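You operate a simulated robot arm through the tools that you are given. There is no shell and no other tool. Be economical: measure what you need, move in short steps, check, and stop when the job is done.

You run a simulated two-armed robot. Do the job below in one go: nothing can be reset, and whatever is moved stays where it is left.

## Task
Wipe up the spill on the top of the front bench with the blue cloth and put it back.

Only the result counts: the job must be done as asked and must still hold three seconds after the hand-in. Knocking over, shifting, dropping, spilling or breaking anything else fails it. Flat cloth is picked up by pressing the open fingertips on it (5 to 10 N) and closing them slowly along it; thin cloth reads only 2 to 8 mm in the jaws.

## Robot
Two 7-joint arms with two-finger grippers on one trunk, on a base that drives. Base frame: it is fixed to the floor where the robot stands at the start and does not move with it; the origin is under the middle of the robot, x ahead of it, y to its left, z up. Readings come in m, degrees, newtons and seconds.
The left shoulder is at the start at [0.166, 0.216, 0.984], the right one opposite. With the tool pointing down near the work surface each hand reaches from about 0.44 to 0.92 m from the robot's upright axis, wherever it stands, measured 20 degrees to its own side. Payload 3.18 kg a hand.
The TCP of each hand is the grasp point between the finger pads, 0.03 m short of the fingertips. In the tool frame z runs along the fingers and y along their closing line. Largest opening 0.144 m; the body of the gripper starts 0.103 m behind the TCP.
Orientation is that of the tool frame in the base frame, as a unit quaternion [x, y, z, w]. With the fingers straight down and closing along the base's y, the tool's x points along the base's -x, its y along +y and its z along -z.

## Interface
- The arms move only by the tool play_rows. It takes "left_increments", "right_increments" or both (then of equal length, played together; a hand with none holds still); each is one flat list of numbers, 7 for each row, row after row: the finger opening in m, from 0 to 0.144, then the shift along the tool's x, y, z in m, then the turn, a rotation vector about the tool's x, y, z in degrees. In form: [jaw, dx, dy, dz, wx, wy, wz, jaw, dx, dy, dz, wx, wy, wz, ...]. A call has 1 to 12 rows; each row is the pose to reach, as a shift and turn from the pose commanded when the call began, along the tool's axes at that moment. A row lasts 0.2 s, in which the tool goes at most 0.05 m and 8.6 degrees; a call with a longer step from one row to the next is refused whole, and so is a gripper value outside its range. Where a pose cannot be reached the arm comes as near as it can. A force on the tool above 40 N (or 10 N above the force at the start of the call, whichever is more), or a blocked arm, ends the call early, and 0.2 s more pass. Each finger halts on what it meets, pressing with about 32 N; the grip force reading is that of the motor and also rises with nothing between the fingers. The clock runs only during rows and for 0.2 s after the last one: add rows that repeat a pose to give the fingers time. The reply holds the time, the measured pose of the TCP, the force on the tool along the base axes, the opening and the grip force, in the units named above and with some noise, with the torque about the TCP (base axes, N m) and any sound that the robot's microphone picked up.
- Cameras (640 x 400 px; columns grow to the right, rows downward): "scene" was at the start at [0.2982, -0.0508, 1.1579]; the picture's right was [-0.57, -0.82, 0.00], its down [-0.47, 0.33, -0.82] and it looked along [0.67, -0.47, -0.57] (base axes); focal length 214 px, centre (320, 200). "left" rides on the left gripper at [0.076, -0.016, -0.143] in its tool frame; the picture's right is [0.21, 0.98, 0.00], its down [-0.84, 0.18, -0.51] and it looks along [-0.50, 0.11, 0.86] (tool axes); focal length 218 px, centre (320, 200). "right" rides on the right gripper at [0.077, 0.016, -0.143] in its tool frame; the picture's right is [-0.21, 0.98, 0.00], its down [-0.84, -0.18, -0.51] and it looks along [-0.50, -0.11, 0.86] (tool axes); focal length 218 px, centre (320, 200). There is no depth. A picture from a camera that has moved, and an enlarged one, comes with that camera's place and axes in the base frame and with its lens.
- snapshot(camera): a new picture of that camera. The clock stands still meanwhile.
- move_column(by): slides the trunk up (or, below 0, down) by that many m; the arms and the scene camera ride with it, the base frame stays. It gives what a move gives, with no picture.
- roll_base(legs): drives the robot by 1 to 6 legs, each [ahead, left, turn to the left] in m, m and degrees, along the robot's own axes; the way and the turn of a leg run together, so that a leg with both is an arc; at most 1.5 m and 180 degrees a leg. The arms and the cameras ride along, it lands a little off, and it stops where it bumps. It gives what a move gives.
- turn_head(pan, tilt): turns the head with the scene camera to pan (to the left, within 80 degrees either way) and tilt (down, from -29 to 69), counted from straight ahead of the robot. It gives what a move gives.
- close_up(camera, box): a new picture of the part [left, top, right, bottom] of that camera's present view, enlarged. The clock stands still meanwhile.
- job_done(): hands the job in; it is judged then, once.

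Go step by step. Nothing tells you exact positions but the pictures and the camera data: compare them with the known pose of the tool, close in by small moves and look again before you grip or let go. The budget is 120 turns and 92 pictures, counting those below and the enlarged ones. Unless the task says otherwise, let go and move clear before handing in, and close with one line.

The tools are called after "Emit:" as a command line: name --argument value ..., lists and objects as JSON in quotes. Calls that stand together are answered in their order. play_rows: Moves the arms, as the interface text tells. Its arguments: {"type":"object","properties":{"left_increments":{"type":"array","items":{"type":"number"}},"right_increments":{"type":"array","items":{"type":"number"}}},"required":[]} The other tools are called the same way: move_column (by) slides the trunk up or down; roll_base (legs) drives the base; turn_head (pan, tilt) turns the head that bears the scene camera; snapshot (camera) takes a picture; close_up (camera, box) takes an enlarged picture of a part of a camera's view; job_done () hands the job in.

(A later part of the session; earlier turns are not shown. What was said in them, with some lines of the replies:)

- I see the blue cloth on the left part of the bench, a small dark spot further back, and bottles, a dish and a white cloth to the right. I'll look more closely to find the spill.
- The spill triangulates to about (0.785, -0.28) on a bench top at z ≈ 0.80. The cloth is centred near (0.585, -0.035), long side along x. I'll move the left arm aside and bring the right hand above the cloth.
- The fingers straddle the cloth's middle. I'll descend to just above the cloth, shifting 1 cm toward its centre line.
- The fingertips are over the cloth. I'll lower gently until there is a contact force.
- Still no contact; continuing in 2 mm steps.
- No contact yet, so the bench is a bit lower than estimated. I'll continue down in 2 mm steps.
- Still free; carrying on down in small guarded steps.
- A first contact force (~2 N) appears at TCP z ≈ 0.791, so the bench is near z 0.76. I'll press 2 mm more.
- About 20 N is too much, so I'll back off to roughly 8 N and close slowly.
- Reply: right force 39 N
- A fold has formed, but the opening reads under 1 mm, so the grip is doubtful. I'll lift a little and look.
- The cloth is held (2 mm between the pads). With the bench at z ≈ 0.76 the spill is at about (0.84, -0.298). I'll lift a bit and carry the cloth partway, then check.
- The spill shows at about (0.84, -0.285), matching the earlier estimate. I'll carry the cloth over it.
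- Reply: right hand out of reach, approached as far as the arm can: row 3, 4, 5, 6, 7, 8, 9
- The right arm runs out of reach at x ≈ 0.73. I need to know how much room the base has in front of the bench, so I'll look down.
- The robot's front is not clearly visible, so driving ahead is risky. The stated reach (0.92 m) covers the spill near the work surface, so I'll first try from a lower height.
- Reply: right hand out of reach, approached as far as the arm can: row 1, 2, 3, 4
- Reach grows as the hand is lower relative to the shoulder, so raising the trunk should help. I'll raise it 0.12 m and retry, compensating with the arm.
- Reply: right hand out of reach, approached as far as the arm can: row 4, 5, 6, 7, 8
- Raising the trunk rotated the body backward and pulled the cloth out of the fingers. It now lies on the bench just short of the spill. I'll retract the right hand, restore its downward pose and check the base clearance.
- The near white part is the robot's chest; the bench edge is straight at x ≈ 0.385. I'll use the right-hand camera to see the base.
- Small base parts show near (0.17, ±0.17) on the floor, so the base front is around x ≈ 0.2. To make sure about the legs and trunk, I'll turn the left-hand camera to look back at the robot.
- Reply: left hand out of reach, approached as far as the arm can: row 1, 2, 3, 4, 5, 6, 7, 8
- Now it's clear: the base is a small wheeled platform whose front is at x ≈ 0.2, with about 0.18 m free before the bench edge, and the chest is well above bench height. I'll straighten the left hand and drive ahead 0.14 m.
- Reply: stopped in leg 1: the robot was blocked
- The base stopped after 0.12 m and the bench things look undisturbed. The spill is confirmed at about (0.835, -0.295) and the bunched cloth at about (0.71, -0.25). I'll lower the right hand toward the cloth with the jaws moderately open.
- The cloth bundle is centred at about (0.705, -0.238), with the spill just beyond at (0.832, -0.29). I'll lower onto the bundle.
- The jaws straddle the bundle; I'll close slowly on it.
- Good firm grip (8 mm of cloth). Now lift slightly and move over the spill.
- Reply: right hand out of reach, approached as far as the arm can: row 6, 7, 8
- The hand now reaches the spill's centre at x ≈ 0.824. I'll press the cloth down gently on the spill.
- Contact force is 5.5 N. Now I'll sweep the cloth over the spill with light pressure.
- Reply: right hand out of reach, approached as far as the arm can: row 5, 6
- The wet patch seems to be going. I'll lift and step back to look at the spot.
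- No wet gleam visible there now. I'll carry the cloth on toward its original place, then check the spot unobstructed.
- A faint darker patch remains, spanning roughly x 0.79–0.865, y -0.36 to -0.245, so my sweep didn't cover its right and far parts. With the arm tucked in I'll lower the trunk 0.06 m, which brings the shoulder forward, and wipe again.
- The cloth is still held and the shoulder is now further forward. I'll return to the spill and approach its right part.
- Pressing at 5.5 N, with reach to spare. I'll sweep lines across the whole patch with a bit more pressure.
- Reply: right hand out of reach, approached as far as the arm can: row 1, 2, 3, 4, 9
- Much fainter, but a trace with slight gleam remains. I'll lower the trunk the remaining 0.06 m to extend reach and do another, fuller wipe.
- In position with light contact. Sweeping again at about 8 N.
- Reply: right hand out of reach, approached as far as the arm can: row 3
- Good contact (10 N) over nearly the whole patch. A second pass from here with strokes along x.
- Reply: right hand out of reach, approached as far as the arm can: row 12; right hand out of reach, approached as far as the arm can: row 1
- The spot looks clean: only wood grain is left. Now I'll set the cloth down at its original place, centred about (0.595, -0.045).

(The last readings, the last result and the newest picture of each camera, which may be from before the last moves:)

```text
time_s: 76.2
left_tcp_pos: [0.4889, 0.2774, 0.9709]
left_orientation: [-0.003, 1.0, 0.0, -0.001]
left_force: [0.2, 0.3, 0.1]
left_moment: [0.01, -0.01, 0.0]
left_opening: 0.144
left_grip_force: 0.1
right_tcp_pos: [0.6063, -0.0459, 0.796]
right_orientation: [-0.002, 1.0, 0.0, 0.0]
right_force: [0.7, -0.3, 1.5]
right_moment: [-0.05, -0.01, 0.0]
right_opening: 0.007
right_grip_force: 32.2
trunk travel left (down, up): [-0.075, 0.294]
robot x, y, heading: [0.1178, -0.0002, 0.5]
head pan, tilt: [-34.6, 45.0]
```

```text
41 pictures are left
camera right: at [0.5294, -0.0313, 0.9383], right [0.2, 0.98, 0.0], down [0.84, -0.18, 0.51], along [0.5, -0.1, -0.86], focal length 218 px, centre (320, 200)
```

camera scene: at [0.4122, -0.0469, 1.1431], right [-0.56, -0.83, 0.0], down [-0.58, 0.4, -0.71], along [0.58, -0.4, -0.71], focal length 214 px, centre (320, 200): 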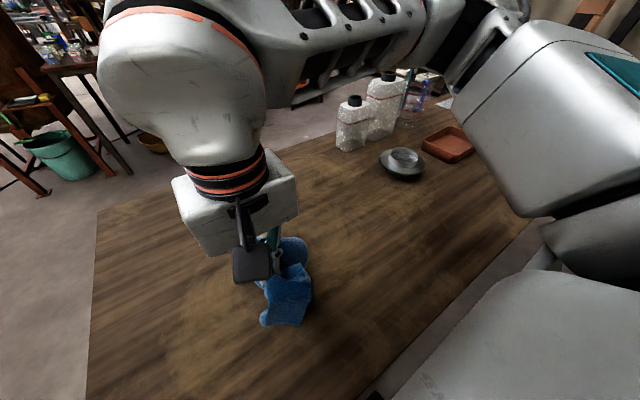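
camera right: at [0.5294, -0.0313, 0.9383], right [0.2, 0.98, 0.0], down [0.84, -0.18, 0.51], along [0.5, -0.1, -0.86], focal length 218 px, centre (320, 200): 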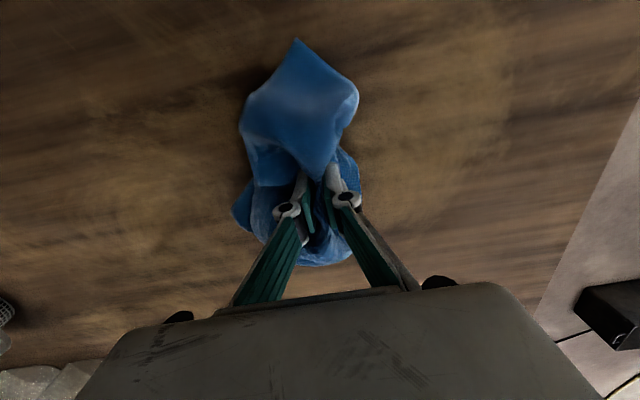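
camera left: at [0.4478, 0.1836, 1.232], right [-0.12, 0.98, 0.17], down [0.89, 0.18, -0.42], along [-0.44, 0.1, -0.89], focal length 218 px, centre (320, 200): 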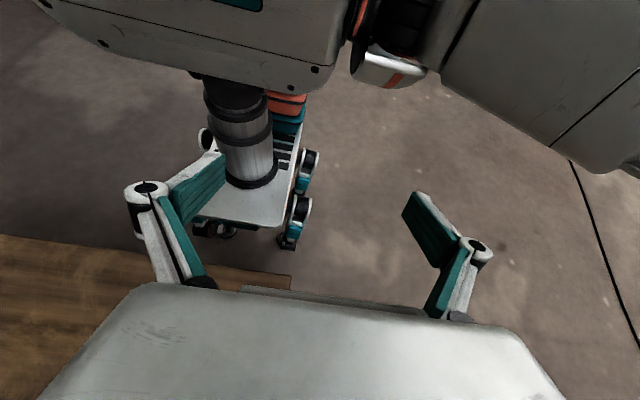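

The bundle centre is about 2 cm off to the right, so I'll shift slightly, then open and lift straight up.

Emit:
play_rows --right_increments '[0.0, 0.01, 0.01, -0.003, 0, 0, 0, 0.0, 0.015, 0.022, -0.003, 0, 0, 0, 0.0, 0.015, 0.022, 0, 0, 0, 0, 0.02, 0.015, 0.022, 0, 0, 0, 0, 0.04, 0.015, 0.022, 0, 0, 0, 0, 0.06, 0.015, 0.022, 0, 0, 0, 0, 0.06, 0.015, 0.022, 0, 0, 0, 0, 0.06, 0.015, 0.022, -0.02, 0, 0, 0, 0.06, 0.015, 0.022, -0.05, 0, 0, 0, 0.06, 0.015, 0.022, -0.09, 0, 0, 0, 0.06, 0.015, 0.022, -0.13, 0, 0, 0, 0.06, 0.015, 0.022, -0.13, 0, 0, 0]'

Emit:
snapshot --camera "right"

Emit:
snapshot --camera "scene"

```text
time_s: 78.8
left_tcp_pos: [0.4891, 0.2776, 0.9705]
left_orientation: [-0.003, 1.0, 0.0, -0.002]
left_force: [0.4, 0.1, -0.3]
left_moment: [-0.01, 0.0, 0.02]
left_opening: 0.1438
left_grip_force: 0.1
right_tcp_pos: [0.5912, -0.0248, 0.9259]
right_orientation: [-0.003, 1.0, 0.0, 0.0]
right_force: [-0.1, 0.1, -0.5]
right_moment: [-0.02, -0.03, -0.02]
right_opening: 0.0603
right_grip_force: 0.2
trunk travel left (down, up): [-0.075, 0.294]
robot x, y, heading: [0.1213, 0.0004, 0.3]
head pan, tilt: [-34.6, 45.0]
```

```text
40 pictures are left
camera right: at [0.5145, -0.0085, 1.0682], right [0.2, 0.98, 0.0], down [0.84, -0.18, 0.51], along [0.5, -0.1, -0.86], focal length 218 px, centre (320, 200)
```

right: 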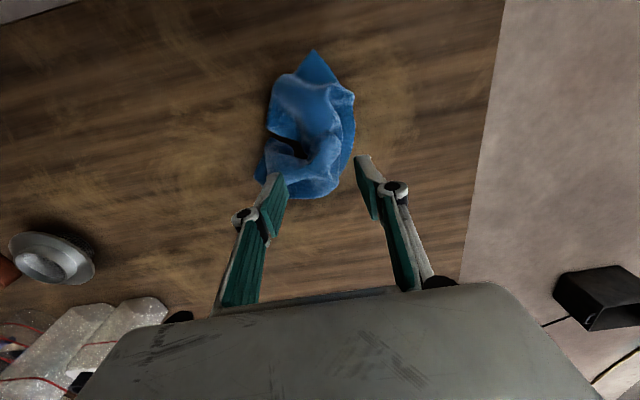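

```text
39 pictures are left
camera scene: at [0.4127, -0.0469, 1.1428], right [-0.56, -0.83, 0.0], down [-0.58, 0.4, -0.71], along [0.58, -0.4, -0.71], focal length 214 px, centre (320, 200)
```

scene: 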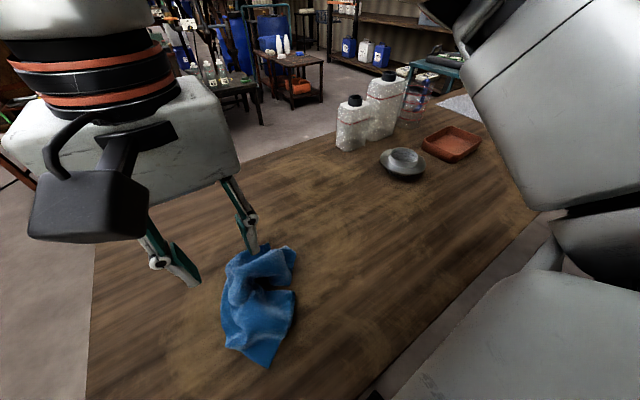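

The cloth rests at about (0.585, -0.032), its original spot. A last unobstructed look at the spill location and around.

Emit:
close_up --camera "scene" --box '[240, 130, 400, 230]'

Emit:
close_up --camera "right" --box '[120, 210, 280, 310]'

```text
4.00 times, centred on (320, 180) of scene
camera zoom: at [0.4127, -0.0469, 1.1428], right [-0.56, -0.83, 0.0], down [-0.58, 0.4, -0.71], along [0.58, -0.4, -0.71], focal length 858 px, centre (320, 280)
```

zoom: 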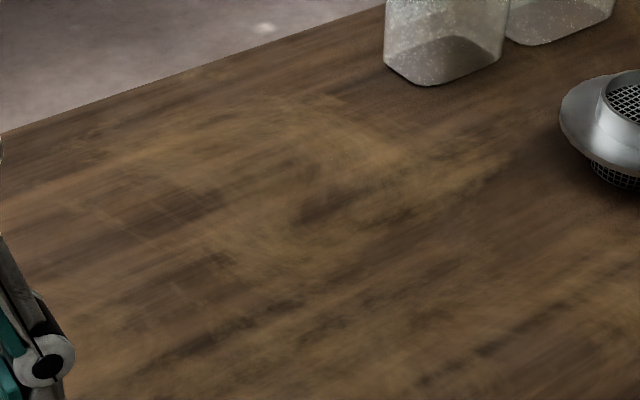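

```text
4.00 times, centred on (200, 260) of right
camera zoom: at [0.5145, -0.0085, 1.0682], right [0.2, 0.98, 0.0], down [0.84, -0.18, 0.51], along [0.5, -0.1, -0.86], focal length 873 px, centre (800, -40)
```

zoom: 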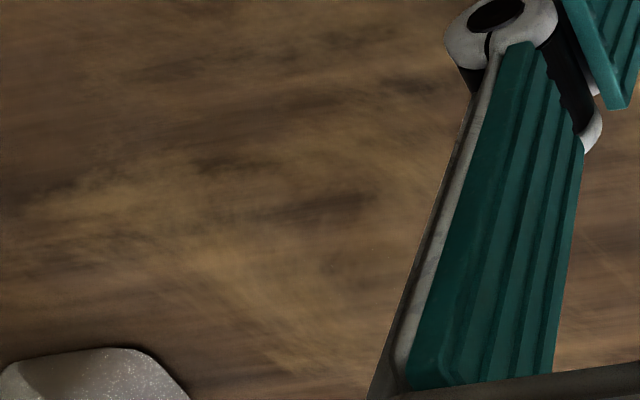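

The bench shows no wet patch or gleam, the cloth is back in its place, both hands are clear, and nothing else has moved.

Emit:
job_done

```text
The job is handed in.
```

The spill is wiped up, and the blue cloth is back within about 2 cm of its original spot, though it lies crumpled rather than flat.
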